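You operate a simulated robot arm through the tools that you are given. There is no shell and no other tool. Be economical: measure what you need, move in short steps, check, and stop when the job is done.

You run a simulated robot arm. Do the job below in one go: nothing can be reset, and whatever is moved stays where it is left.

## Task
Turn the pieces dial to 20 pcs. Then fetch the core from the shelf of the press bench and set it on the top of the press bench. Then put the bucket in the sink. Do these in the order given. Set down upright: core.
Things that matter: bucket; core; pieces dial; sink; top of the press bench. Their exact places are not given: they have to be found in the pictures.

It is judged by the outcome, as a careful person would: the job done as asked, and still so three seconds after it is handed in. It fails if anything else is knocked over, pushed out of place, dropped, spilled or broken.

## Robot
A 7-joint arm with a two-finger parallel gripper on a trunk, on a base that drives. Base frame: it is fixed to the floor where the robot stands at the start and does not move with it; the origin is under the middle of the robot, x ahead of it, y to its left, z up. Units: mm, degrees, N and s.
With the tool pointing down near the work surface it reaches from about 100 to 360 mm from the robot's upright axis, wherever it stands. Its first joint turns from -143.0 to 143.0 degrees. Places, roughly: bucket [-2500, -3750, 500]; core [-2250, -3750, 500]; pieces dial [900, 0, 1200]; sink [-4300, -2300, 800]; top of the press bench [-2100, -4000, 800]. Payload 3 kg.
Tool frame: the origin (TCP) lies between the finger pads and is the grasp point; the fingertips stand 30 mm ahead of it; z points along the fingers, y is the line along which they close. The gripper opens to 110 mm. The fingers are 20 mm wide and 10 mm thick; the gripper's body (48 by 112 mm) begins 55 mm behind the TCP.
Orientation is told as [roll, pitch, yaw] about the base's x, y, z axes, in that order, counted from this pose: with the fingers straight down and closing along the base's y, the tool's x points along the base's -x, its y along +y and its z along -z.

## Interface
- The arm moves only by the tool step_arm. Its argument "increments" is a list of rows, each a list of 7 numbers: the shift along the tool's x, y, z in units of 40 mm (1.0 is 40 mm), then the turn, a rotation vector about the tool's x, y, z in units of 8 degrees (1.0 is 8 degrees), then the finger opening in mm, from 0 to 110. In form: [[dx, dy, dz, rx, ry, rz, gripper], ...]. A call has 1 to 8 rows; each row shifts and turns the commanded pose from where the row before left it, along the tool's axes as they then stand. A call with a number of a shift or a turn outside -1 to 1 is refused whole. Each row takes 0.2 s and may step no farther than 50 mm and 8.6 degrees from the row before; otherwise, or with a gripper value out of range, the whole call is refused. A pose out of reach is approached as far as the arm can. The call stops where the force on the tool passes 40 N (or 10 N more than at its start, if that is more) or the arm is blocked; 0.2 s more then pass. Each finger travels about 108 mm/s and halts on what it meets, pressing with about 42 N; the grip force reading is that of the motor and also rises with nothing between the fingers. The clock runs only during rows and for 0.2 s after the last one: add rows that do not move to give the fingers time. The reply holds the time, the measured pose of the TCP, the force on the tool along the base axes, the opening and the grip force, in the units named above and with some noise, with the torque about the TCP (base axes, N m) and any sound that the robot's microphone picked up.
- Cameras (640 x 400 px; columns grow to the right, rows downward): "scene" is now at [163.3, 3.7, 1771.4]; the picture's right is [0.04, -1.00, 0.00], its down [-0.69, -0.03, -0.72] and it looks along [0.72, 0.03, -0.69] (base axes); focal length 277 px, centre (320, 200). "wrist" rides on the gripper at [72, 17, -103] in the tool frame; the picture's right is [-0.23, 0.97, 0.00], its down [-0.76, -0.18, -0.62] and it looks along [-0.61, -0.14, 0.78] (tool axes); focal length 222 px, centre (320, 200).
- get_image(camera): a new picture of that camera. No time passes.
- move_column(by): slides the trunk up (or, below 0, down) by that many mm; the arm and the scene camera ride with it, the base frame stays. It gives what a move gives, with no picture.
- drive_base(legs): drives the robot by 1 to 6 legs, each [ahead, left, turn to the left] in mm, mm and degrees, along the robot's own axes; the way and the turn of a leg run together, so that a leg with both is an arc; at most 1500 mm and 180 degrees a leg. The arm and the cameras ride along, it lands a little off, and it stops where it bumps. It gives what a move gives.
- head_to(pan, tilt): turns the head with the scene camera to pan (to the left, within 86 degrees either way) and tilt (down, from -29 to 69), counted from straight ahead of the robot. It gives what a move gives.
- probe_pixels(camera, pixels): there is no depth. For up to 12 entries [column, row, z] of the newest picture of that camera ("zoom" is the newest enlarged one), the place [x, y] in the base frame at which the ray of that pixel passes the height z, good to about 3 mm. No time passes.
- zoom(camera, box): a new picture of the part [left, top, right, bottom] of that camera's present view, enlarged. No time passes.
- hand_in(): hands the job in; it is judged then, once.

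Keep the steps short. Do not move on a guess: measure, check each grasp and each placing, and mend mistakes. In all there are 110 turns and 90 pictures (those below and enlarged ones count). Leave the gripper open and the arm clear of the work at the hand-in unless told otherwise, and finish with a single line.

The tools are called after "Emit:" as name(argument=value, ...) on one line, values as JSON. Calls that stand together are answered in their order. step_arm: Moves the arm, as the interface text tells. Its arguments: {"type":"object","properties":{"increments":{"type":"array"}},"required":["increments"]} The other tools are called the same way: move_column (by) slides the trunk up or down; drive_base (legs) drives the base; head_to (pan, tilt) turns the head that bears the scene camera; get_image (camera) takes a picture; probe_pixels (camera, pixels) gives the place at which the rays of pixels pass given heights; zoom (camera, box) takes an enlarged picture of a part of a camera's view; hand_in () hands the job in.

At the start:

```text
time_s: 0.0
position: [567.4, 231.6, 1349.1]
tcp_rot: [-0.1, 0.0, 0.0]
ft_force: [-0.2, -0.5, -0.3]
ft_torque: [-0.02, 0.01, -0.02]
finger_gap: 109.6
grip_force: 0.1
trunk travel left (down, up): [-890.0, 0.0]
robot x, y, heading: [-1.7, -3.1, 0.1]
head pan, tilt: [2.2, 43.6]
```

scene: 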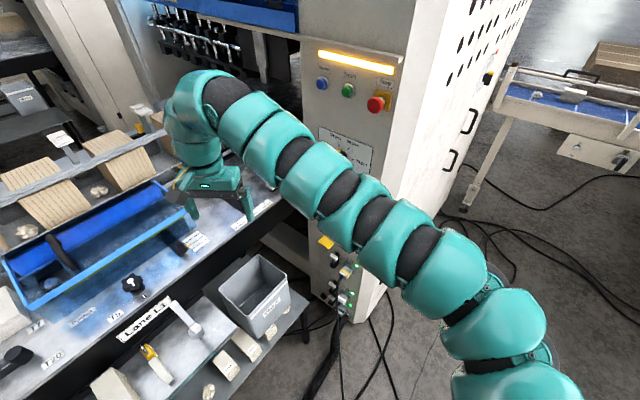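
wrist: 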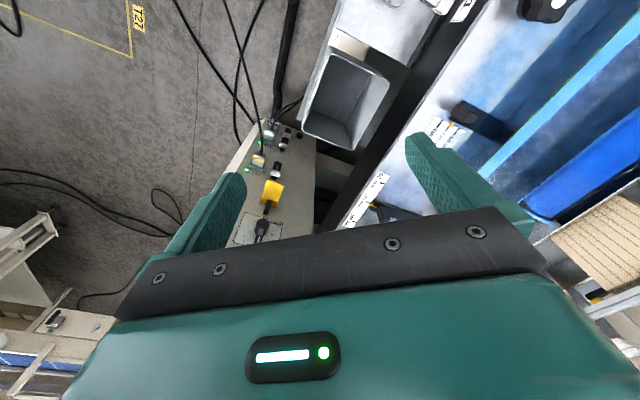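

The scene picture shows a panel with buttons and, around (345,145), a label that may belong to the dial, partly hidden by the arm. I'll enlarge that area.

Emit:
zoom(camera="scene", box=[270, 40, 430, 190])

```text
2.67 times, centred on (350, 115) of scene
```

zoom: 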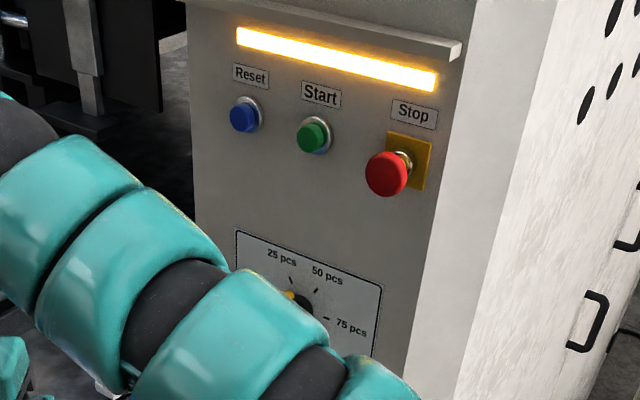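

The dial (labels 25, 50, 75 pcs) is behind the arm. I'll measure roughly where it is from the zoom before moving.

Emit:
probe_pixels(camera="zoom", pixels=[[305, 300, 1200], [236, 232, 1230], [382, 290, 1230], [388, 174, 1300], [243, 117, 1330], [195, 230, 1230]])

Emit:
step_arm(increments=[[1, 0, -0.3, 0, 0, 0, 110], [1, 0, -0.3, 0, 0, 0, 110], [1, 0, -0.3, 0, 0, 0, 110], [1, 0, -0.3, 0, 0, 0, 110]])

```text
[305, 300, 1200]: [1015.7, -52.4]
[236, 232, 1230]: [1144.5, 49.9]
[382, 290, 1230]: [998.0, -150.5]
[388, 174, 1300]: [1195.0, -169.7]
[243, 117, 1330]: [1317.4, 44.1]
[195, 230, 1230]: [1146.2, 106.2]
```

```text
time_s: 1.0
position: [453.7, 287.7, 1341.6]
tcp_rot: [0.1, -0.1, -0.1]
ft_force: [0.1, 0.8, -0.1]
ft_torque: [-0.01, -0.02, 0.01]
finger_gap: 110.0
grip_force: 0.1
out of reach, approached as far as the arm can: row 1, 2, 3, 4
trunk travel left (down, up): [-890.0, 0.0]
robot x, y, heading: [1.6, -2.5, -0.1]
head pan, tilt: [2.2, 43.6]
```

The arm could only partly follow. I'll look again.

Emit:
get_image(camera="scene")

```text
86 pictures are left
```

scene: 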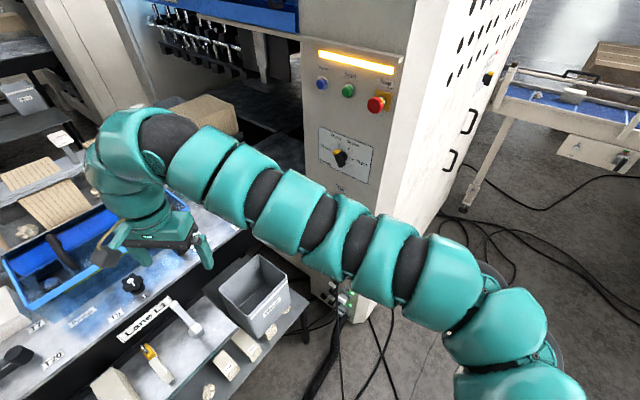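

The dial is now clear, near (341,157). I'll enlarge it.

Emit:
zoom(camera="scene", box=[310, 120, 390, 195])

```text
5.33 times, centred on (350, 158) of scene
```

zoom: 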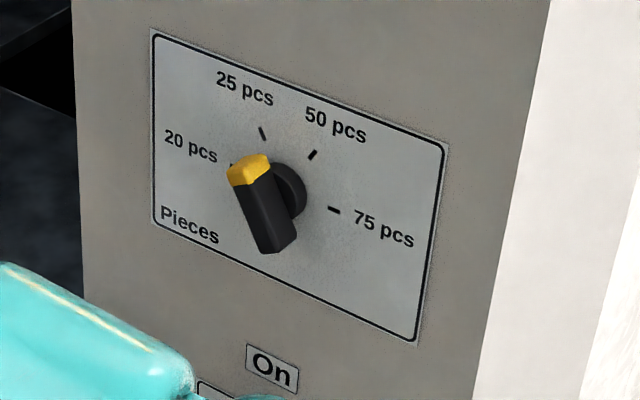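

The yellow pointer is at 25 pcs and 20 pcs is one stop counter-clockwise. The panel looks yawed relative to me, so I'll probe its label corners for the direction. I'll also start tipping the tool forward.

Emit:
probe_pixels(camera="zoom", pixels=[[152, 30, 1250], [447, 145, 1250], [152, 30, 1300], [447, 145, 1300], [152, 225, 1200], [415, 342, 1200], [288, 185, 1250], [288, 185, 1200], [75, 30, 1250], [550, 30, 1250]])

Emit:
step_arm(increments=[[-0.5, 0, 0, 0, -1, 0, 110], [-0.5, 0, 0.1, 0, -1, 0, 110], [-0.5, 0, 0.15, 0, -1, 0, 110], [-0.4, 0, 0.2, 0, -1, 0, 110]])

```text
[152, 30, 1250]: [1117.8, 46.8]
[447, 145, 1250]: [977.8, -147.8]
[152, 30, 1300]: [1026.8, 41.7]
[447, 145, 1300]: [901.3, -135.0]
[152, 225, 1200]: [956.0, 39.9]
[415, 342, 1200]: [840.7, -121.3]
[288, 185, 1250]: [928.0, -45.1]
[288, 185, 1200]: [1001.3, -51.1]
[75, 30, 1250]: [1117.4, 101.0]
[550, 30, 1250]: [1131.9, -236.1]
```

```text
time_s: 2.0
position: [599.2, 309.6, 1342.7]
tcp_rot: [0.0, -32.1, 0.1]
ft_force: [-0.6, -0.6, 0.2]
ft_torque: [-0.01, -0.01, 0.04]
finger_gap: 110.2
grip_force: 0.0
out of reach, approached as far as the arm can: row 1
trunk travel left (down, up): [-890.0, 0.0]
robot x, y, heading: [-1.2, 2.3, -0.2]
head pan, tilt: [2.2, 43.6]
```

Top edge direction gives the panel normal as (-0.81, 0.58), so the approach heading is about -36°. I'll keep pitching the tool to horizontal.

Emit:
step_arm(increments=[[0, 0, 0, 0, -1, 0, 110], [0, 0, 0, 0, -1, 0, 110], [0, 0, 0, 0, -1, 0, 110], [0, 0, 0, 0, -1, 0, 110], [0, 0, 0, 0, -1, 0, 110], [0, 0, 0, 0, -1, 0, 110], [0, 0, 0, 0, -1, 0, 110], [0, 0, 0, 0, -0.25, 0, 110]])

```text
time_s: 3.8
position: [598.8, 326.3, 1352.1]
tcp_rot: [15.1, -88.4, -12.2]
ft_force: [-0.2, 0.2, -0.2]
ft_torque: [-0.03, -0.01, 0.0]
finger_gap: 109.9
grip_force: 0.1
out of reach, approached as far as the arm can: row 1
trunk travel left (down, up): [-890.0, 0.0]
robot x, y, heading: [1.7, 4.4, -0.2]
head pan, tilt: [2.2, 43.6]
```

Now yaw the tool 36° to the right (about tool x, which points down), then look.

Emit:
step_arm(increments=[[0, 0, 0, 1, 0, 0, 110], [0, 0, 0, 1, 0, 0, 110], [0, 0, 0, 1, 0, 0, 110], [0, 0, 0, 1, 0, 0, 110], [0, 0, 0, 0.46, 0, 0, 110]])

Emit:
get_image(camera="scene")

Emit:
get_image(camera="wrist")

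```text
time_s: 5.0
position: [598.8, 326.7, 1351.7]
tcp_rot: [-14.6, -88.3, -14.5]
ft_force: [-0.3, 0.5, -0.4]
ft_torque: [-0.04, 0.0, 0.02]
finger_gap: 109.9
grip_force: 0.0
out of reach, approached as far as the arm can: row 5
trunk travel left (down, up): [-890.0, 0.0]
robot x, y, heading: [3.0, -3.9, -0.0]
head pan, tilt: [2.2, 43.6]
```

```text
84 pictures are left
```

scene: 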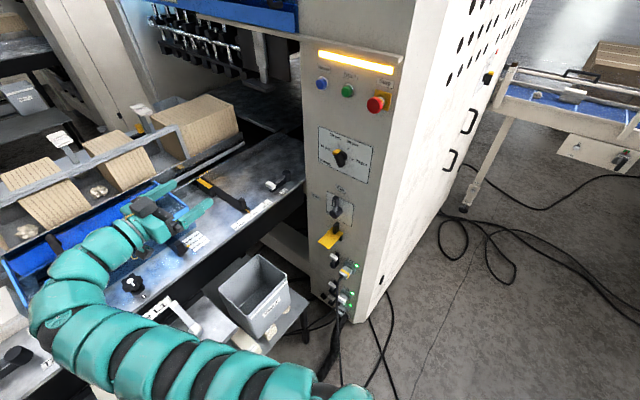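

```text
83 pictures are left
```

wrist: 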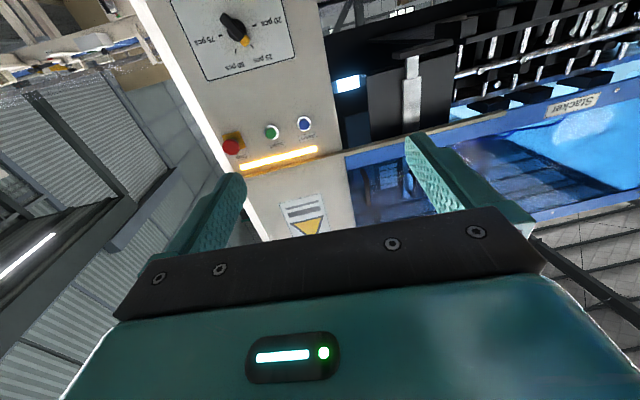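

The wrist camera now sees the panel (upside down). I'll triangulate the dial and buttons with both cameras.

Emit:
zoom(camera="wrist", box=[150, 0, 330, 112])

Emit:
probe_pixels(camera="wrist", pixels=[[170, 0, 1250], [170, 0, 1300], [208, 80, 1250], [208, 80, 1300], [295, 57, 1250], [295, 57, 1300], [232, 27, 1250], [232, 27, 1300]])

Emit:
zoom(camera="scene", box=[310, 120, 390, 195])

```text
3.56 times, centred on (240, 56) of wrist
```

zoom: 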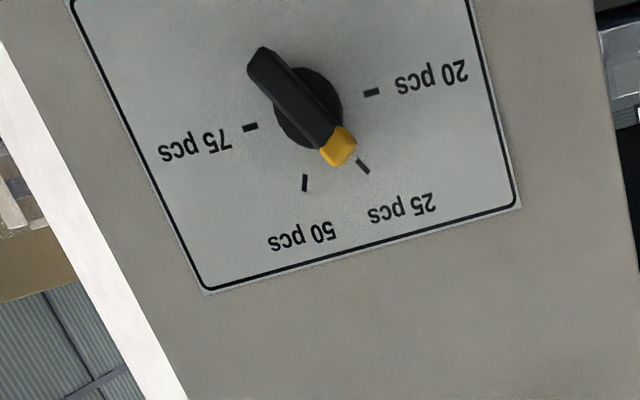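

```text
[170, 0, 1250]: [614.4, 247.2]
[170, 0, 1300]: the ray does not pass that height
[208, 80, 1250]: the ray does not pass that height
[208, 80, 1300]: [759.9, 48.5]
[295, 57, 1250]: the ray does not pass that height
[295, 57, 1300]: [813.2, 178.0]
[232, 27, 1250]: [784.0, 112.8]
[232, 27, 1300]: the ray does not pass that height
```

```text
5.33 times, centred on (350, 158) of scene
```

zoom: 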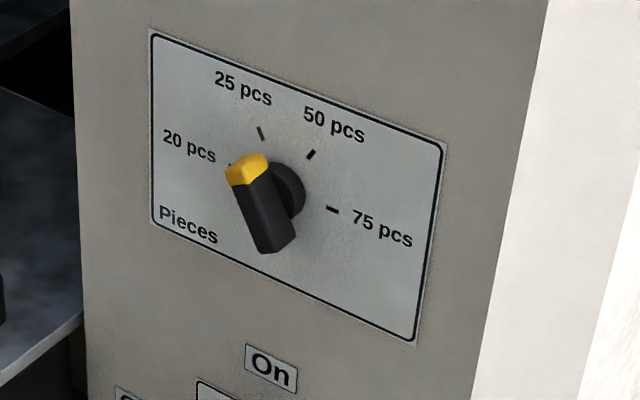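

Emit:
probe_pixels(camera="wrist", pixels=[[295.4, 57.4, 1300], [295.4, 57.4, 1330], [207.5, 82, 1300], [207.5, 82, 1330], [236, 27, 1245], [236, 27, 1235], [231, 144, 1330], [231, 144, 1380], [305, 124, 1330], [305, 124, 1380]])

Emit:
probe_pixels(camera="scene", pixels=[[318.6, 126.2, 1300], [318.6, 126.2, 1330], [373.5, 147.7, 1300], [373.5, 147.7, 1330], [344.5, 155.2, 1270], [344.5, 155.2, 1240], [322, 84, 1350], [322, 84, 1400], [375, 103, 1350], [375, 103, 1400]])

```text
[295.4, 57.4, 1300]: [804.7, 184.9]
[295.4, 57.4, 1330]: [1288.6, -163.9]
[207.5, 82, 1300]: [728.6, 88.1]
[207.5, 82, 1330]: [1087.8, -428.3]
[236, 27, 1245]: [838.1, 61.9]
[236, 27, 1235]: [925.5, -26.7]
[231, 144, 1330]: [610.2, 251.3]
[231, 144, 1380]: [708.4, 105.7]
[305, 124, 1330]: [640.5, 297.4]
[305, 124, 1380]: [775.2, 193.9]
```

```text
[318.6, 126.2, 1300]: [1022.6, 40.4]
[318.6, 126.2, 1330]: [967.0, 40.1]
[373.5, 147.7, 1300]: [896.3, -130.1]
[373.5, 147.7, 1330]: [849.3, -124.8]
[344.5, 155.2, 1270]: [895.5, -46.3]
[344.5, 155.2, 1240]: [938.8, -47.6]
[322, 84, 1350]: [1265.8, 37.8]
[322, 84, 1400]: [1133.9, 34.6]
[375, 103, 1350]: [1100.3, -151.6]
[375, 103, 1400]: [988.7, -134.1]
```

Triangulated: label top-left ≈ (1002, 40, 1312), top-right ≈ (877, -128, 1312), dial ≈ (939, -44, 1240). The stops sit at -90, -30, +30 and +90°. I'll move toward a standoff in front of it.

Emit:
step_arm(increments=[[0.3, -0.3, 0.9, 0, 0, 0, 110], [0.3, -0.3, 0.9, 0, 0, 0, 110], [0.3, -0.3, 0.9, 0, 0, 0, 110], [0.3, -0.3, 0.9, 0, 0, 0, 110], [0.3, -0.3, 0.9, 0, 0, 0, 110]])

```text
time_s: 6.2
position: [726.4, 188.2, 1287.7]
tcp_rot: [-16.2, -88.3, -12.8]
ft_force: [0.3, 0.4, -0.3]
ft_torque: [-0.05, 0.02, 0.02]
finger_gap: 110.1
grip_force: 0.0
trunk travel left (down, up): [-890.0, 0.0]
robot x, y, heading: [1.5, -0.1, 0.0]
head pan, tilt: [2.2, 43.6]
```

Reached. Now I'll add the missing yaw and go on, about 150 mm forward and a bit right and down.

Emit:
step_arm(increments=[[0, 0, 0, 0.95, 0, 0, 110], [0.3, -0.37, 0.9, 0, 0, 0, 110], [0.3, -0.37, 0.9, 0, 0, 0, 110], [0.3, -0.37, 0.9, 0, 0, 0, 110], [0.3, -0.37, 0.9, 0, 0, 0, 110]])

Emit:
get_image(camera="wrist")

```text
time_s: 7.4
position: [806.2, 53.3, 1234.5]
tcp_rot: [-24.6, -88.2, -12.1]
ft_force: [-0.6, 0.4, 0.1]
ft_torque: [0.02, 0.01, 0.01]
finger_gap: 109.9
grip_force: 0.0
trunk travel left (down, up): [-890.0, 0.0]
robot x, y, heading: [-2.4, 0.6, -0.3]
head pan, tilt: [2.2, 43.6]
```

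```text
80 pictures are left
```

wrist: 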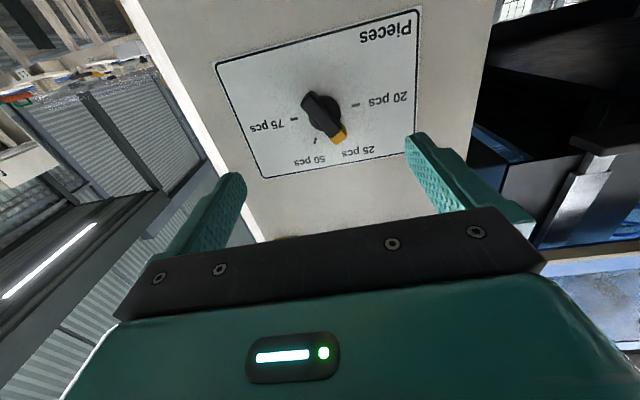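

The dial sits nicely ahead. Now I'll roll the tool 30° counter-clockwise so the fingers straddle the bar.

Emit:
step_arm(increments=[[0, 0, 0, 0, -0.2, 0, 110], [0, 0, 0, 0, 0, -0.94, 110], [0, 0, 0, 0, 0, -0.94, 110], [0, 0, 0, 0, 0, -0.94, 110], [0, 0, 0, 0, 0, -0.94, 110]])

Emit:
get_image(camera="wrist")

Emit:
zoom(camera="scene", box=[200, 60, 440, 210])

```text
time_s: 8.6
position: [803.5, 54.2, 1236.1]
tcp_rot: [-90.0, -59.1, 53.4]
ft_force: [-0.2, -0.3, -0.1]
ft_torque: [-0.01, -0.02, 0.01]
finger_gap: 109.9
grip_force: 0.0
trunk travel left (down, up): [-890.0, 0.0]
robot x, y, heading: [0.5, 1.1, 0.1]
head pan, tilt: [2.2, 43.6]
```

```text
79 pictures are left
```

wrist: 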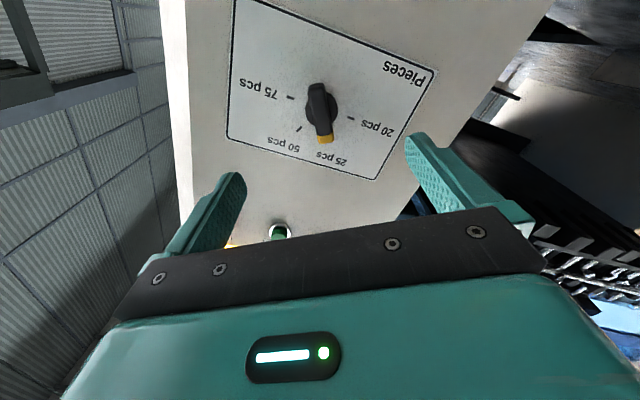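

```text
2.67 times, centred on (320, 135) of scene
```

zoom: 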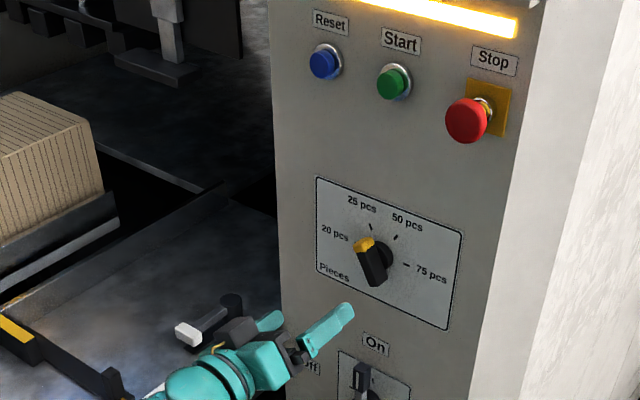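

The tool axis is perpendicular to the panel and lines up with the knob within about 3 mm. I'll approach 80 mm and check.

Emit:
step_arm(increments=[[0, 0, 0.7, 0, 0, 0, 80], [0, 0, 0.7, 0, 0, 0, 80], [0, 0, 0.6, 0, 0, 0, 80]])

Emit:
get_image(camera="wrist")

Emit:
zoom(camera="scene", box=[260, 100, 420, 200])

```text
time_s: 9.4
position: [870.1, 6.3, 1235.7]
tcp_rot: [-90.0, -59.3, 53.4]
ft_force: [0.1, -0.3, 0.0]
ft_torque: [0.0, 0.05, 0.02]
finger_gap: 80.1
grip_force: 0.0
trunk travel left (down, up): [-890.0, 0.0]
robot x, y, heading: [-4.1, -1.1, 0.1]
head pan, tilt: [2.2, 43.6]
```

```text
77 pictures are left
```

wrist: 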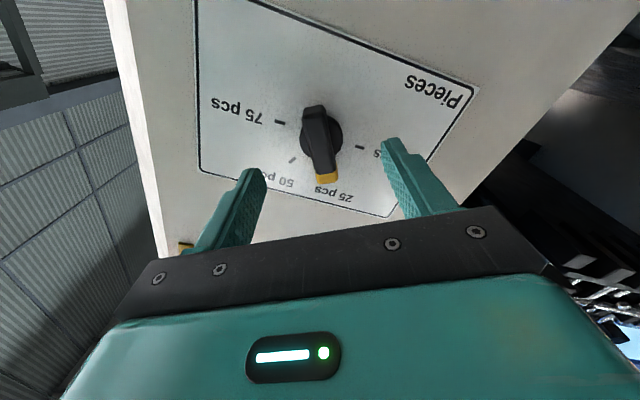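

```text
4.00 times, centred on (340, 150) of scene
```

zoom: 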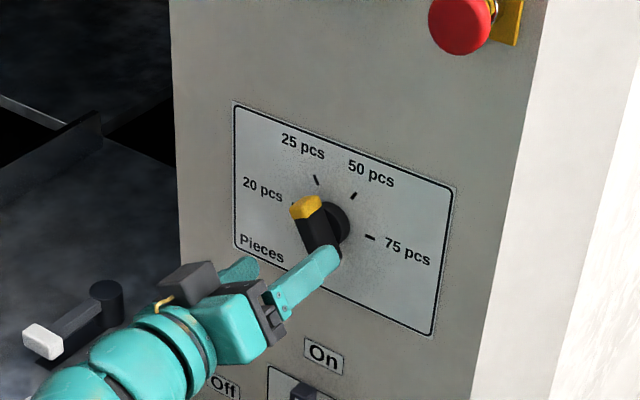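

Aligned. The knob base is about 85 mm ahead; I'll advance 34 mm so the fingers straddle the bar.

Emit:
step_arm(increments=[[0, 0, 0.45, 0, 0, 0, 80], [0, 0, 0.4, 0, 0, 0, 80]])

Emit:
get_image(camera="wrist")

```text
time_s: 10.0
position: [891.2, -14.0, 1242.3]
tcp_rot: [-90.0, -59.2, 53.5]
ft_force: [0.3, 0.1, -0.1]
ft_torque: [0.01, 0.01, 0.0]
finger_gap: 79.9
grip_force: 0.0
out of reach, approached as far as the arm can: row 2
trunk travel left (down, up): [-890.0, 0.0]
robot x, y, heading: [-0.3, -0.0, -0.1]
head pan, tilt: [2.2, 43.6]
```

```text
75 pictures are left
```

wrist: 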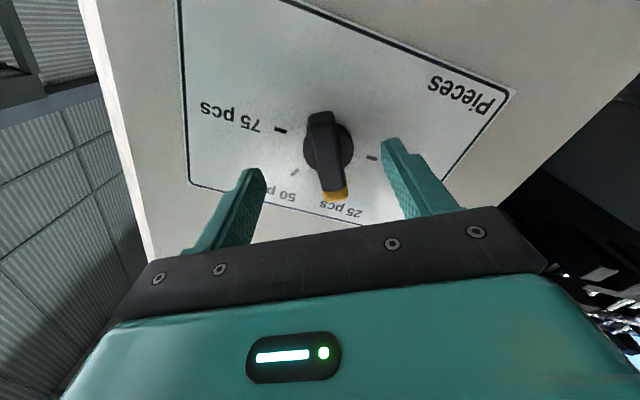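

The arm is at its reach limit. I'll back off 80 mm and look down at the floor in front before driving closer.

Emit:
step_arm(increments=[[0, 0, -0.9, 0, 0, 0, 80], [0, 0, -0.9, 0, 0, 0, 80], [0, 0, -0.9, 0, 0, 0, 80]])

Emit:
head_to(pan=0, tilt=69)

Emit:
get_image(camera="scene")

```text
time_s: 10.8
position: [804.1, 49.2, 1241.6]
tcp_rot: [-90.2, -59.1, 53.3]
ft_force: [0.4, 0.3, 0.8]
ft_torque: [0.05, 0.01, -0.02]
finger_gap: 79.8
grip_force: 0.1
trunk travel left (down, up): [-890.0, 0.0]
robot x, y, heading: [2.3, 1.3, -0.0]
head pan, tilt: [2.2, 43.6]
```

```text
time_s: 11.7
position: [805.6, 48.9, 1241.7]
tcp_rot: [-90.1, -59.2, 53.3]
ft_force: [0.6, 0.9, 0.7]
ft_torque: [0.01, 0.02, 0.01]
finger_gap: 79.9
grip_force: 0.1
trunk travel left (down, up): [-890.0, 0.0]
robot x, y, heading: [-0.4, -2.6, 0.0]
head pan, tilt: [0.0, 68.8]
```

```text
74 pictures are left
```

scene: 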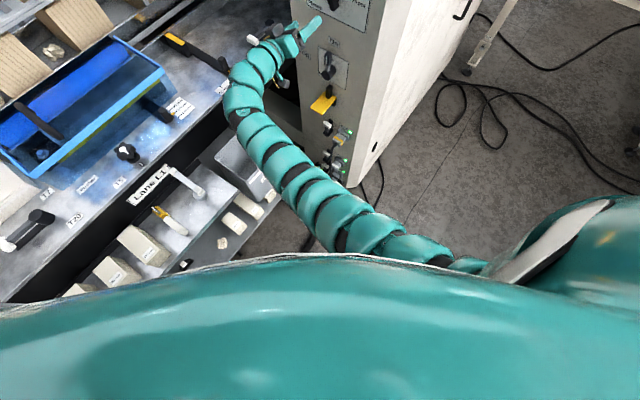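

The shelf lies to the left and open floor to the front right. I'll retract 40 mm more and drive diagonally along the tool axis (80 ahead, 60 right).

Emit:
step_arm(increments=[[0, 0, -1, 0, 0, 0, 80]])

Emit:
drive_base(legs=[[80, -60, 0]])

Emit:
get_image(camera="wrist")

```text
time_s: 12.1
position: [771.3, 75.4, 1243.5]
tcp_rot: [-90.3, -59.2, 53.6]
ft_force: [0.1, -0.1, 0.5]
ft_torque: [0.02, 0.04, 0.0]
finger_gap: 79.7
grip_force: 0.0
trunk travel left (down, up): [-890.0, 0.0]
robot x, y, heading: [-2.4, -1.4, -0.2]
head pan, tilt: [0.0, 68.8]
```

```text
time_s: 13.2
position: [855.0, 13.2, 1241.8]
tcp_rot: [-90.0, -59.3, 53.4]
ft_force: [0.2, -0.4, 0.2]
ft_torque: [0.02, 0.0, 0.01]
finger_gap: 80.0
grip_force: 0.1
trunk travel left (down, up): [-890.0, 0.0]
robot x, y, heading: [78.9, -60.4, 0.0]
head pan, tilt: [0.0, 68.8]
```

```text
73 pictures are left
```

wrist: 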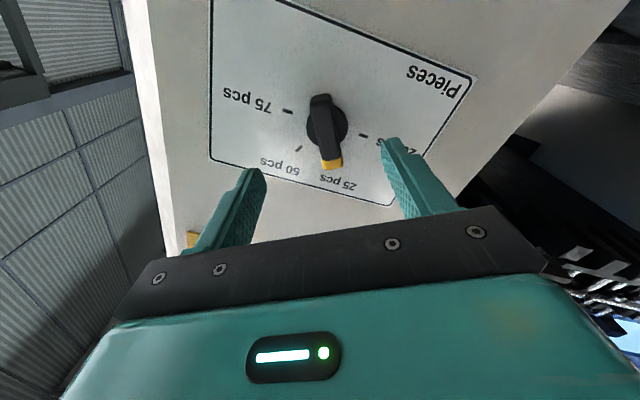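

The knob sits at (327,122) against an expected (320,126), so I'll shift about 5 mm in tool x and y and advance 48 mm.

Emit:
step_arm(increments=[[0.12, 0.14, 0.3, 0, 0, 0, 80], [0, 0, 0.45, 0, 0, 0, 80], [0, 0, 0.45, 0, 0, 0, 80]])

Emit:
get_image(camera="wrist")

Emit:
head_to(pan=2, tilt=43)

Emit:
zoom(camera="scene", box=[260, 80, 420, 180])

```text
time_s: 14.0
position: [895.0, -12.9, 1236.1]
tcp_rot: [-89.9, -59.3, 53.5]
ft_force: [0.8, -0.1, -0.2]
ft_torque: [0.05, 0.0, 0.01]
finger_gap: 80.0
grip_force: 0.1
trunk travel left (down, up): [-890.0, 0.0]
robot x, y, heading: [80.5, -62.4, 0.1]
head pan, tilt: [0.0, 68.8]
```

```text
72 pictures are left
```

wrist: 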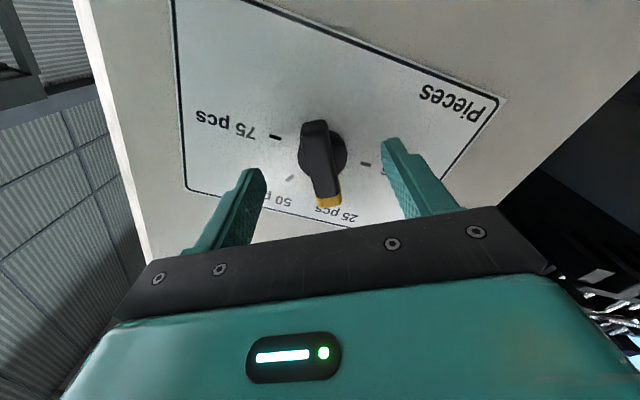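

```text
time_s: 14.9
position: [894.0, -12.9, 1236.7]
tcp_rot: [-90.1, -59.2, 53.3]
ft_force: [0.1, 0.3, -0.2]
ft_torque: [0.03, -0.02, -0.02]
finger_gap: 80.1
grip_force: 0.1
trunk travel left (down, up): [-890.0, 0.0]
robot x, y, heading: [83.0, -61.1, 0.1]
head pan, tilt: [2.0, 43.0]
```

```text
4.00 times, centred on (340, 130) of scene
```

zoom: 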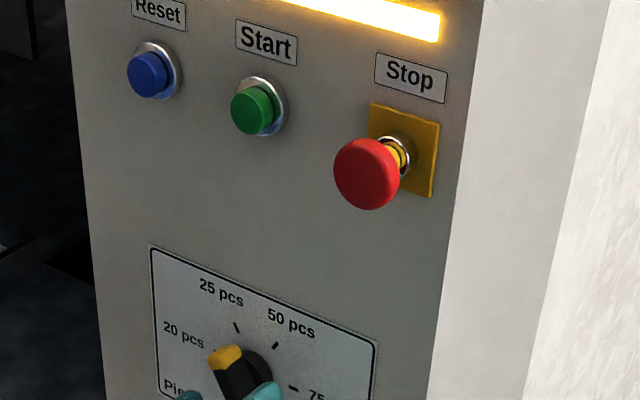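

Fingers straddle the bar. I'll close on it.

Emit:
step_arm(increments=[[0, 0, 0, 0, 0, 0, 40], [0, 0, 0, 0, 0, 0, 20], [0, 0, 0, 0, 0, 0, 0], [0, 0, 0, 0, 0, 0, 0]])

Emit:
get_image(camera="wrist")

```text
time_s: 15.9
position: [894.1, -12.5, 1235.3]
tcp_rot: [-90.0, -59.2, 53.5]
ft_force: [0.8, 2.1, -1.9]
ft_torque: [0.11, 0.16, 0.21]
finger_gap: 17.7
grip_force: 44.6
trunk travel left (down, up): [-890.0, 0.0]
robot x, y, heading: [78.0, -60.7, 0.1]
head pan, tilt: [2.0, 43.0]
```

```text
70 pictures are left
```

wrist: 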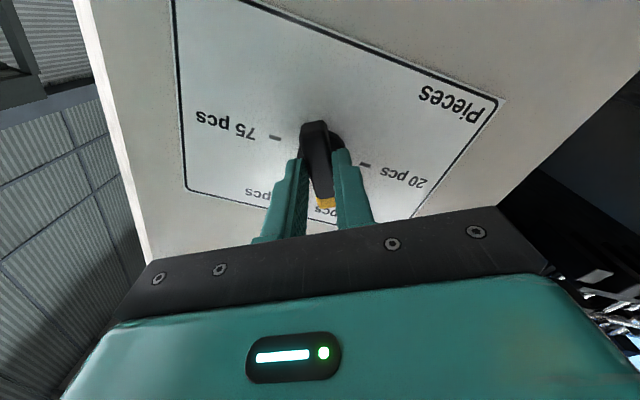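

Gripped (17.7 mm wide bar). Now turn counter-clockwise, first half.

Emit:
step_arm(increments=[[0, 0, 0, 0, 0, -1, 0], [0, 0, 0, 0, 0, -1, 0], [0, 0, 0, 0, 0, -1, 0], [0, 0, 0, 0, 0, -1, 0]])

Emit:
get_image(camera="wrist")

```text
time_s: 16.9
position: [893.2, -14.1, 1237.3]
tcp_rot: [-90.0, -27.2, 53.4]
ft_force: [-2.2, -4.8, 7.2]
ft_torque: [-0.25, -0.48, 0.8]
finger_gap: 17.9
grip_force: 44.7
trunk travel left (down, up): [-890.0, 0.0]
robot x, y, heading: [80.8, -61.2, 0.1]
head pan, tilt: [2.0, 43.0]
```

```text
69 pictures are left
```

wrist: 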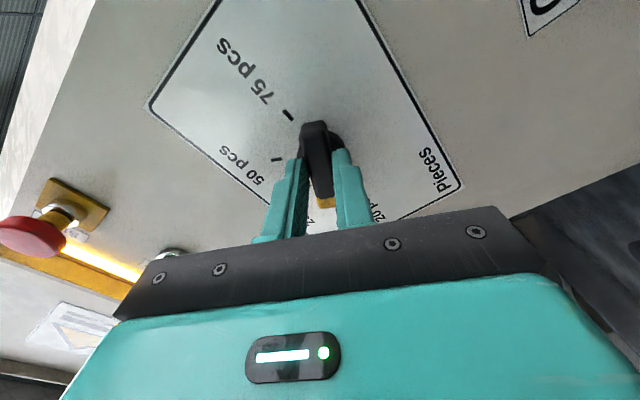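

The knob turns with the fingers. I'll finish the turn (27° more).

Emit:
step_arm(increments=[[0, 0, 0, 0, 0, -1, 0], [0, 0, 0, 0, 0, -1, 0], [0, 0, 0, 0, 0, -1, 0], [0, 0, 0, 0, 0, -0.45, 0], [0, 0, 0, 0, 0, 0, 0]])

Emit:
get_image(camera="wrist")

Emit:
head_to(pan=2, tilt=55)

Emit:
zoom(camera="scene", box=[260, 40, 420, 140])

```text
time_s: 18.1
position: [892.2, -14.4, 1239.7]
tcp_rot: [-90.4, 0.2, 53.4]
ft_force: [13.8, -5.1, 35.1]
ft_torque: [0.46, -0.98, -0.07]
finger_gap: 17.5
grip_force: 44.8
trunk travel left (down, up): [-890.0, 0.0]
robot x, y, heading: [81.7, -60.4, 0.1]
head pan, tilt: [2.0, 43.0]
```

```text
68 pictures are left
```

wrist: 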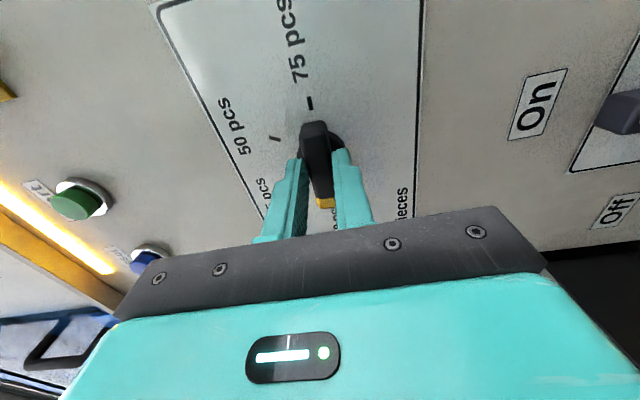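

```text
time_s: 18.9
position: [892.5, -15.5, 1240.3]
tcp_rot: [-90.5, 0.3, 53.3]
ft_force: [20.5, -5.9, 41.9]
ft_torque: [0.24, -1.15, -0.31]
finger_gap: 17.6
grip_force: 45.3
trunk travel left (down, up): [-890.0, 0.0]
robot x, y, heading: [77.7, -58.1, -0.1]
head pan, tilt: [2.0, 55.0]
```

```text
4.00 times, centred on (340, 90) of scene
```

zoom: 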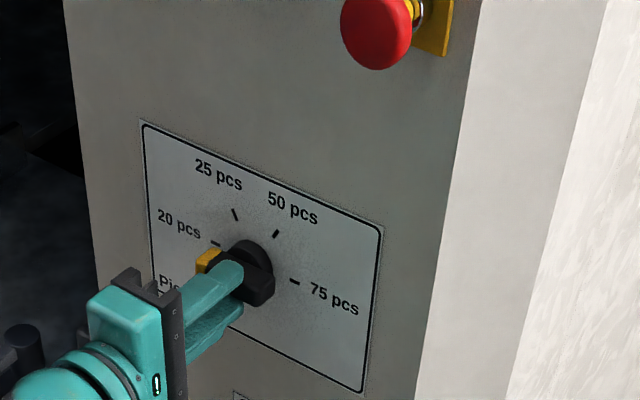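

The pointer looks to be at 20 pcs. I'll release, back off straight, and check.

Emit:
step_arm(increments=[[0, 0, 0, 0, 0, 0, 40], [0, 0, 0, 0, 0, 0, 70], [0, 0, 0, 0, 0, 0, 70]])

Emit:
step_arm(increments=[[0, 0, -0.9, 0, 0, 0, 70], [0, 0, -0.9, 0, 0, 0, 70], [0, 0, -0.9, 0, 0, 0, 70]])

Emit:
zoom(camera="scene", box=[260, 40, 420, 140])

```text
time_s: 19.7
position: [893.6, -12.4, 1234.0]
tcp_rot: [-90.1, 0.4, 53.3]
ft_force: [-0.1, -0.7, 0.2]
ft_torque: [0.0, 0.01, 0.05]
finger_gap: 70.1
grip_force: 0.1
trunk travel left (down, up): [-890.0, 0.0]
robot x, y, heading: [74.9, -56.5, -0.0]
head pan, tilt: [2.0, 55.0]
```

```text
time_s: 20.5
position: [806.2, 52.1, 1235.5]
tcp_rot: [-90.1, 0.4, 53.2]
ft_force: [-0.5, 0.4, 0.3]
ft_torque: [0.01, 0.0, -0.01]
finger_gap: 69.9
grip_force: 0.0
trunk travel left (down, up): [-890.0, 0.0]
robot x, y, heading: [84.1, -61.4, 0.1]
head pan, tilt: [2.0, 55.0]
```

```text
4.00 times, centred on (340, 90) of scene
```

zoom: 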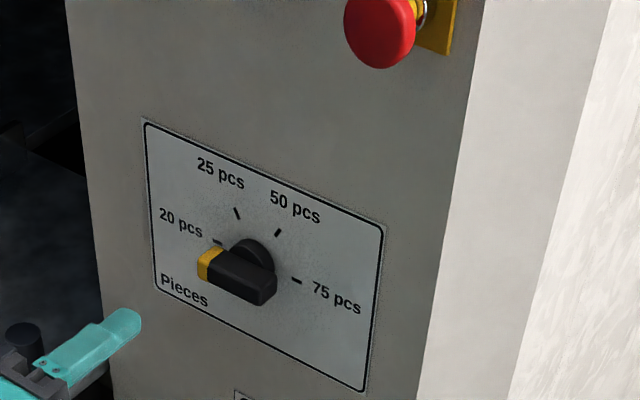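

Emit:
zoom(camera="wrist", box=[230, 20, 410, 132])

```text
3.56 times, centred on (320, 76) of wrist
```

zoom: 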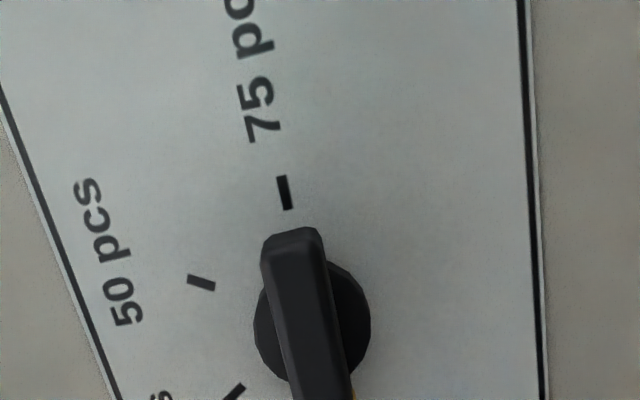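

The dial is at 20 pcs. Next is driving to the press bench, behind me to the right. I'll look to the right first.

Emit:
head_to(pan=-86, tilt=25)

Emit:
get_image(camera="scene")

Emit:
head_to(pan=80, tilt=35)

Emit:
get_image(camera="scene")

```text
time_s: 22.1
position: [806.4, 52.2, 1235.2]
tcp_rot: [-90.0, 0.4, 53.4]
ft_force: [-0.7, 0.0, -0.3]
ft_torque: [0.02, 0.02, 0.01]
finger_gap: 69.9
grip_force: 0.0
trunk travel left (down, up): [-890.0, 0.0]
robot x, y, heading: [79.8, -62.0, 0.1]
head pan, tilt: [-85.9, 25.0]
```

```text
64 pictures are left
```

scene: 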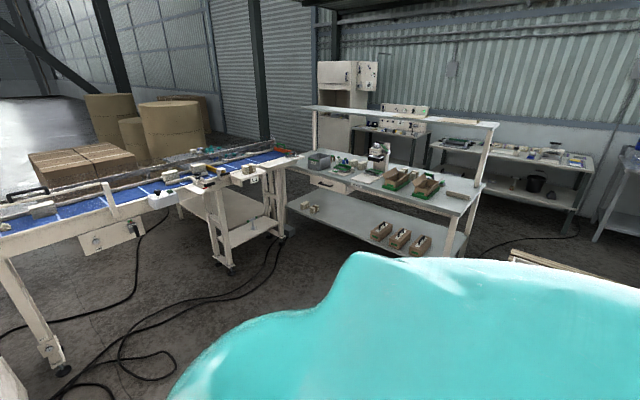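

```text
time_s: 24.6
position: [806.8, 51.2, 1235.5]
tcp_rot: [-90.0, 0.4, 53.5]
ft_force: [0.5, -0.3, 0.1]
ft_torque: [0.0, 0.02, 0.01]
finger_gap: 69.8
grip_force: 0.1
trunk travel left (down, up): [-890.0, 0.0]
robot x, y, heading: [78.3, -60.3, 0.0]
head pan, tilt: [80.0, 35.0]
```

```text
63 pictures are left
```

scene: 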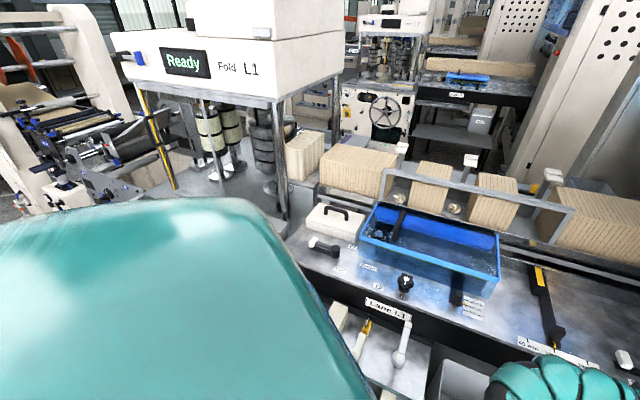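

The press bench with the bucket below is seen at the right rear against the wall at (535,185). First I'll fold the tool down while retracting the arm.

Emit:
step_arm(increments=[[0, -0.25, -0.5, -1, 0, 0, 70], [0, -0.18, -0.53, -1, 0, 0, 70], [0, -0.1, -0.55, -1, 0, 0, 70], [0, -0.03, -0.56, -1, 0, 0, 70], [0, 0.05, -0.56, -1, 0, 0, 70], [0, 0.13, -0.54, -1, 0, 0, 70], [0, 0.2, -0.52, -1, 0, 0, 70], [0, 0.27, -0.49, -1, 0, 0, 70]])

Emit:
step_arm(increments=[[0, 0.25, -0.2, -1, 0, 0, 70], [0, 0.25, -0.2, -1, 0, 0, 70], [0, 0.25, -0.2, -1, 0, 0, 70], [0, 0.25, -0.1, -0.25, 0, 0, 70]])

Emit:
head_to(pan=0, tilt=50)

Emit:
get_image(camera="scene")

```text
time_s: 26.4
position: [720.3, 115.3, 1289.8]
tcp_rot: [-46.0, 0.4, 53.3]
ft_force: [0.3, -0.5, -0.8]
ft_torque: [-0.01, 0.0, -0.01]
finger_gap: 70.2
grip_force: 0.1
out of reach, approached as far as the arm can: row 6, 7, 8
trunk travel left (down, up): [-890.0, 0.0]
robot x, y, heading: [79.6, -59.4, -0.1]
head pan, tilt: [80.0, 35.0]
```

```text
time_s: 27.4
position: [717.6, 117.9, 1290.9]
tcp_rot: [-46.0, 0.5, 53.4]
ft_force: [-0.1, -0.1, -0.3]
ft_torque: [-0.01, 0.02, 0.05]
finger_gap: 69.9
grip_force: 0.1
out of reach, approached as far as the arm can: row 1, 2, 3, 4
trunk travel left (down, up): [-890.0, 0.0]
robot x, y, heading: [83.6, -59.3, -0.1]
head pan, tilt: [80.0, 35.0]
```

```text
time_s: 29.0
position: [718.7, 117.5, 1290.8]
tcp_rot: [-46.0, 0.3, 53.4]
ft_force: [-0.5, 0.1, 0.1]
ft_torque: [-0.05, 0.0, 0.0]
finger_gap: 70.1
grip_force: 0.1
trunk travel left (down, up): [-890.0, 0.0]
robot x, y, heading: [82.7, -60.8, 0.1]
head pan, tilt: [0.0, 50.0]
```

```text
62 pictures are left
```

scene: 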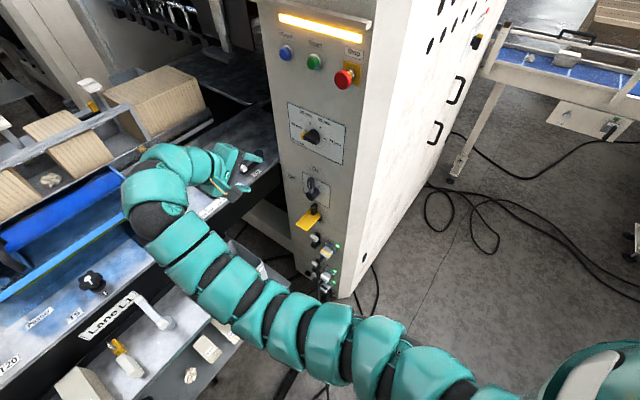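

A wrist joint limit stops the fold. I'll unroll the tool about its own axis first (reverse of the dial turn).

Emit:
step_arm(increments=[[0, 0, 0, 0, 0, 1, 70], [0, 0, 0, 0, 0, 1, 70], [0, 0, 0, 0, 0, 1, 70], [0, 0, 0, 0, 0, 1, 70], [0, 0, 0, 0, 0, 1, 70], [0, 0, 0, 0, 0, 1, 70], [0, 0, 0, 0, 0, 1, 70], [0, 0, 0, 0, 0, 1, 70]])

Emit:
step_arm(increments=[[0, 0, 0, 0, 0, 1, 70], [0, 0, 0, 0, 0, 1, 70], [0, 0, 0, 0, 0, 1, 70], [0, 0, 0, 0, 0, 0.2, 70]])

```text
time_s: 30.8
position: [717.2, 118.0, 1290.7]
tcp_rot: [-30.4, -36.4, 7.5]
ft_force: [-0.6, -0.6, 1.1]
ft_torque: [0.0, 0.03, 0.01]
finger_gap: 70.0
grip_force: 0.0
out of reach, approached as far as the arm can: row 1
trunk travel left (down, up): [-890.0, 0.0]
robot x, y, heading: [80.2, -56.8, 0.1]
head pan, tilt: [0.0, 50.0]
```

```text
time_s: 31.8
position: [717.1, 117.2, 1290.7]
tcp_rot: [-9.2, -45.3, -24.4]
ft_force: [-0.3, 0.4, -0.4]
ft_torque: [-0.01, 0.01, 0.02]
finger_gap: 69.9
grip_force: 0.1
trunk travel left (down, up): [-890.0, 0.0]
robot x, y, heading: [80.0, -60.7, -0.0]
head pan, tilt: [0.0, 50.0]
```

Unrolled. Now pitch down to vertical while retracting.

Emit:
step_arm(increments=[[0.35, 0, -0.4, 0, 1, 0, 70], [0.4, 0, -0.35, 0, 1, 0, 70], [0.5, 0, -0.3, 0, 1, 0, 70], [0.5, 0, -0.2, 0, 1, 0, 70], [0.5, 0, -0.15, 0, 1, 0, 70], [0.5, 0, -0.1, 0, 0.65, 0, 70], [0.5, 0, 0, 0, 0, 0.5, 70]])

```text
time_s: 33.4
position: [703.9, 123.0, 1276.9]
tcp_rot: [-5.0, -45.8, -30.0]
ft_force: [0.9, 0.2, 0.4]
ft_torque: [0.01, -0.02, 0.01]
finger_gap: 70.0
grip_force: 0.2
out of reach, approached as far as the arm can: row 1, 2, 3, 4, 5, 6
trunk travel left (down, up): [-890.0, 0.0]
robot x, y, heading: [80.0, -61.8, 0.2]
head pan, tilt: [0.0, 50.0]
```

Blocked by the arm's limits here. I'll translate left/up first (where the tool-down pose worked earlier).

Emit:
step_arm(increments=[[0, 0.8, 0, 0, 0, 0, 70], [0, 0.8, 0, 0, 0, 0, 70], [0, 0.8, -0.3, 0, 0, 0, 70], [-0.3, 0.8, -0.3, 0, 0, 0, 70], [0, 0, 0, 0, 1, 0, 70], [0, 0, 0, 0, 1, 0, 70]])

Emit:
get_image(camera="scene")

```text
time_s: 34.8
position: [748.1, 206.4, 1277.8]
tcp_rot: [-4.2, -33.7, -31.1]
ft_force: [-0.3, 0.1, 0.0]
ft_torque: [-0.03, 0.0, 0.01]
finger_gap: 69.8
grip_force: 0.0
out of reach, approached as far as the arm can: row 4, 6
trunk travel left (down, up): [-890.0, 0.0]
robot x, y, heading: [79.8, -60.9, 0.1]
head pan, tilt: [0.0, 50.0]
```

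```text
61 pictures are left
```

scene: 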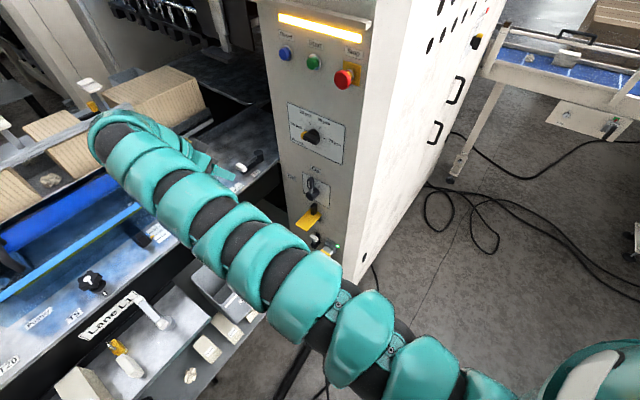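

The elbow swung over. I'll retract backward and keep pitching down.

Emit:
step_arm(increments=[[0.7, 0, -0.4, 0, 0, 0, 70], [0.7, 0, -0.4, 0, 0, 0, 70], [0.6, 0, -0.3, 0, 1, 0, 70], [0.6, 0, -0.2, 0, 1, 0, 70], [0.6, 0, -0.1, 0, 1, 0, 70], [0.6, 0, -0.1, 0, 1, 0, 70]])

```text
time_s: 36.2
position: [611.4, 297.6, 1264.4]
tcp_rot: [-3.5, -1.7, -33.6]
ft_force: [-0.5, -0.1, 0.4]
ft_torque: [-0.02, -0.03, -0.02]
finger_gap: 69.8
grip_force: 0.2
trunk travel left (down, up): [-890.0, 0.0]
robot x, y, heading: [78.2, -60.2, -0.1]
head pan, tilt: [0.0, 50.0]
```

Tool points down now. I'll draw it in toward the robot.

Emit:
step_arm(increments=[[0.3, -0.9, 0, 0, 0, 0, 70], [0.3, -0.9, 0, 0, 0, 0, 70], [0.3, -0.9, 0, 0, 0, 0, 70], [0.3, -0.9, 0, 0, 0, 0, 70], [0.3, -0.9, 0, 0, 0, 0, 70], [0.3, -0.9, 0, 0, 0, 0, 70]])

Emit:
get_image(camera="scene")

```text
time_s: 37.6
position: [535.6, 238.8, 1267.0]
tcp_rot: [-3.6, -2.0, -33.5]
ft_force: [0.0, -0.1, 1.2]
ft_torque: [0.01, 0.02, 0.01]
finger_gap: 70.3
grip_force: 0.1
out of reach, approached as far as the arm can: row 3, 4, 5, 6
trunk travel left (down, up): [-890.0, 0.0]
robot x, y, heading: [82.5, -58.8, -0.0]
head pan, tilt: [0.0, 50.0]
```

```text
60 pictures are left
```

scene: 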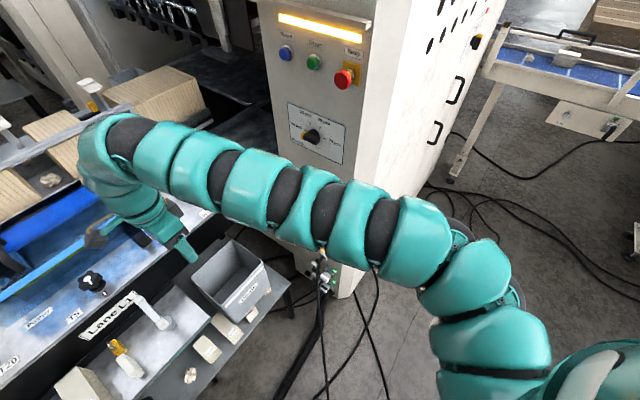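

The arm is back in a start-like posture and the dial still reads 20. I'll check the floor positions of the conveyor leg and free floor to the right for driving.

Emit:
probe_pixels(camera="scene", pixels=[[448, 182, 0], [632, 258, 0], [357, 278, 100]])

Emit:
head_to(pan=-86, tilt=40)

Emit:
get_image(camera="scene")

```text
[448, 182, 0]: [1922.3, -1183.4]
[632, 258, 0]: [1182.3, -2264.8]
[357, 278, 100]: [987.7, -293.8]
```

```text
time_s: 39.2
position: [536.4, 239.3, 1267.7]
tcp_rot: [-3.5, -1.9, -33.4]
ft_force: [0.4, -0.5, 0.0]
ft_torque: [-0.01, -0.02, 0.0]
finger_gap: 70.0
grip_force: 0.0
trunk travel left (down, up): [-890.0, 0.0]
robot x, y, heading: [78.9, -59.2, 0.0]
head pan, tilt: [-85.9, 40.0]
```

```text
59 pictures are left
```

scene: 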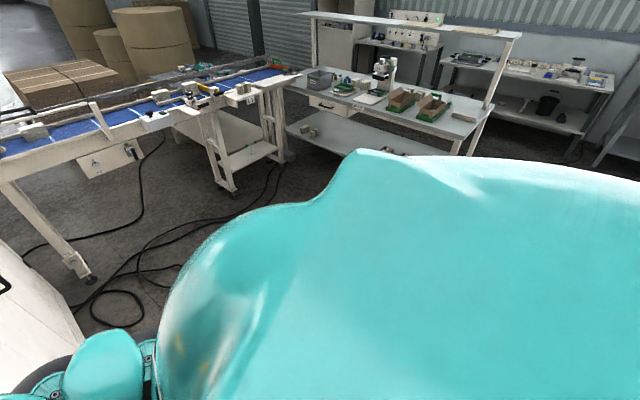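

Emit:
probe_pixels(camera="scene", pixels=[[235, 192, 0], [280, 160, 0], [90, 282, 0], [470, 130, 800], [570, 158, 0], [525, 113, 500], [440, 62, 800], [612, 90, 800]])

Emit:
drive_base(legs=[[-50, -400, 0], [0, 0, -90]])

Emit:
head_to(pan=-40, tilt=25)

Emit:
get_image(camera="scene")

```text
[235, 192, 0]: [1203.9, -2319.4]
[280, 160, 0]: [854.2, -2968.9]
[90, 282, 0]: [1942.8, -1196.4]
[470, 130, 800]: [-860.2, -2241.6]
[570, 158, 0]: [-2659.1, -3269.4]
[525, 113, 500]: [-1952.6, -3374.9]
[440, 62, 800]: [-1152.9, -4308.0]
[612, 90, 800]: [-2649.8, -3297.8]
```

```text
time_s: 45.4
position: [340.2, -906.6, 1267.8]
tcp_rot: [-3.4, -1.8, -122.0]
ft_force: [0.3, 0.3, 0.5]
ft_torque: [-0.01, -0.01, 0.05]
finger_gap: 70.1
grip_force: 0.1
trunk travel left (down, up): [-890.0, 0.0]
robot x, y, heading: [27.0, -457.5, -88.4]
head pan, tilt: [-85.9, 40.0]
```

```text
time_s: 46.5
position: [341.1, -906.4, 1266.7]
tcp_rot: [-3.5, -1.9, -122.1]
ft_force: [-0.2, 0.6, -0.2]
ft_torque: [-0.02, 0.01, 0.02]
finger_gap: 70.1
grip_force: 0.0
trunk travel left (down, up): [-890.0, 0.0]
robot x, y, heading: [29.5, -459.5, -88.4]
head pan, tilt: [-40.0, 25.0]
```

```text
58 pictures are left
```

scene: 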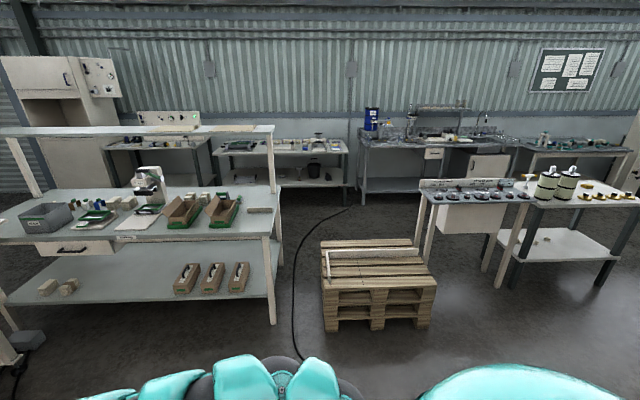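

The press bench with the bucket is at (225-345, 140-190). A pallet stack and a bench stand in between. I'll measure them.

Emit:
probe_pixels(camera="scene", pixels=[[272, 325, 0], [325, 332, 0], [430, 328, 0], [427, 262, 400], [322, 242, 500], [357, 190, 0], [345, 187, 0], [497, 287, 0], [412, 250, 0], [250, 186, 0], [378, 332, 0], [270, 205, 800]])

Emit:
zoom(camera="scene", box=[200, 110, 360, 210])

```text
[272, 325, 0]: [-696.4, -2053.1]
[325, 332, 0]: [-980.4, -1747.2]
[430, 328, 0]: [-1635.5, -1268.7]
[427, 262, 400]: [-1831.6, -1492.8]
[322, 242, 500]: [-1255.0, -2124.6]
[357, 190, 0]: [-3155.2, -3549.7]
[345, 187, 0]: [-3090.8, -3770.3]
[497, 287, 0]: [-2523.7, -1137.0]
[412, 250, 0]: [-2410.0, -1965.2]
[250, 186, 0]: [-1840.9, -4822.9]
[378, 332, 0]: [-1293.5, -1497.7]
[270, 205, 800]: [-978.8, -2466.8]
```

```text
4.00 times, centred on (280, 160) of scene
```

zoom: 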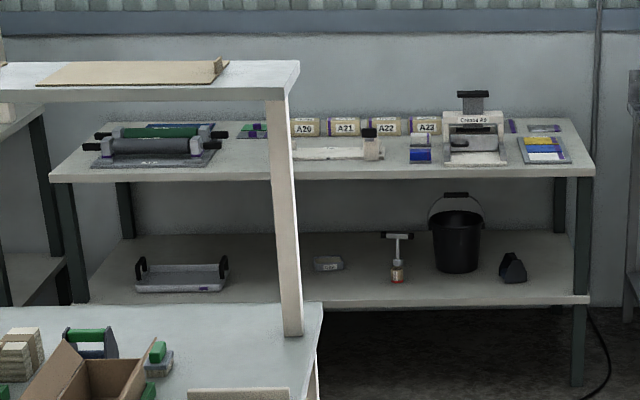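

Emit:
head_to(pan=-84, tilt=25)

Emit:
get_image(camera="scene")

Emit:
probe_pixels(camera="zoom", pixels=[[457, 272, 500], [397, 282, 500], [328, 270, 500], [512, 282, 500], [50, 180, 800], [595, 175, 800], [590, 300, 480], [578, 385, 0]])

```text
time_s: 47.7
position: [340.8, -906.7, 1267.2]
tcp_rot: [-3.6, -1.8, -122.0]
ft_force: [0.0, 0.2, 0.0]
ft_torque: [0.03, -0.01, 0.0]
finger_gap: 70.2
grip_force: 0.1
trunk travel left (down, up): [-890.0, 0.0]
robot x, y, heading: [29.7, -456.1, -88.3]
head pan, tilt: [-84.0, 25.0]
```

```text
56 pictures are left
```

scene: 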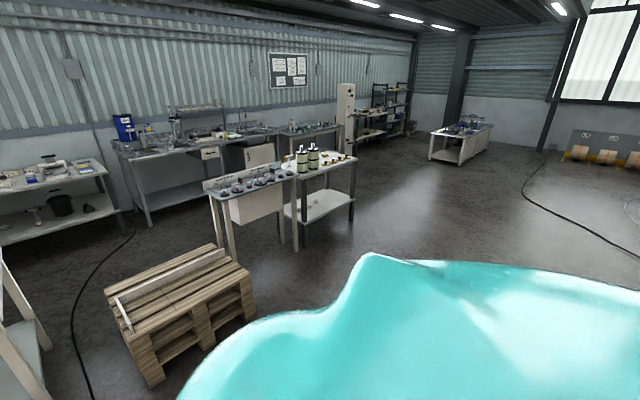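

```text
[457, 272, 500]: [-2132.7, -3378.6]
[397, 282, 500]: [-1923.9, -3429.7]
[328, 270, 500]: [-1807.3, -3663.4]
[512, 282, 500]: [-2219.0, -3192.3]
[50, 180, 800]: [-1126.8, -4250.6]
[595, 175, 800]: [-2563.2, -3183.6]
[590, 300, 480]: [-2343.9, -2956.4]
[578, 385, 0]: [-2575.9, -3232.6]
```

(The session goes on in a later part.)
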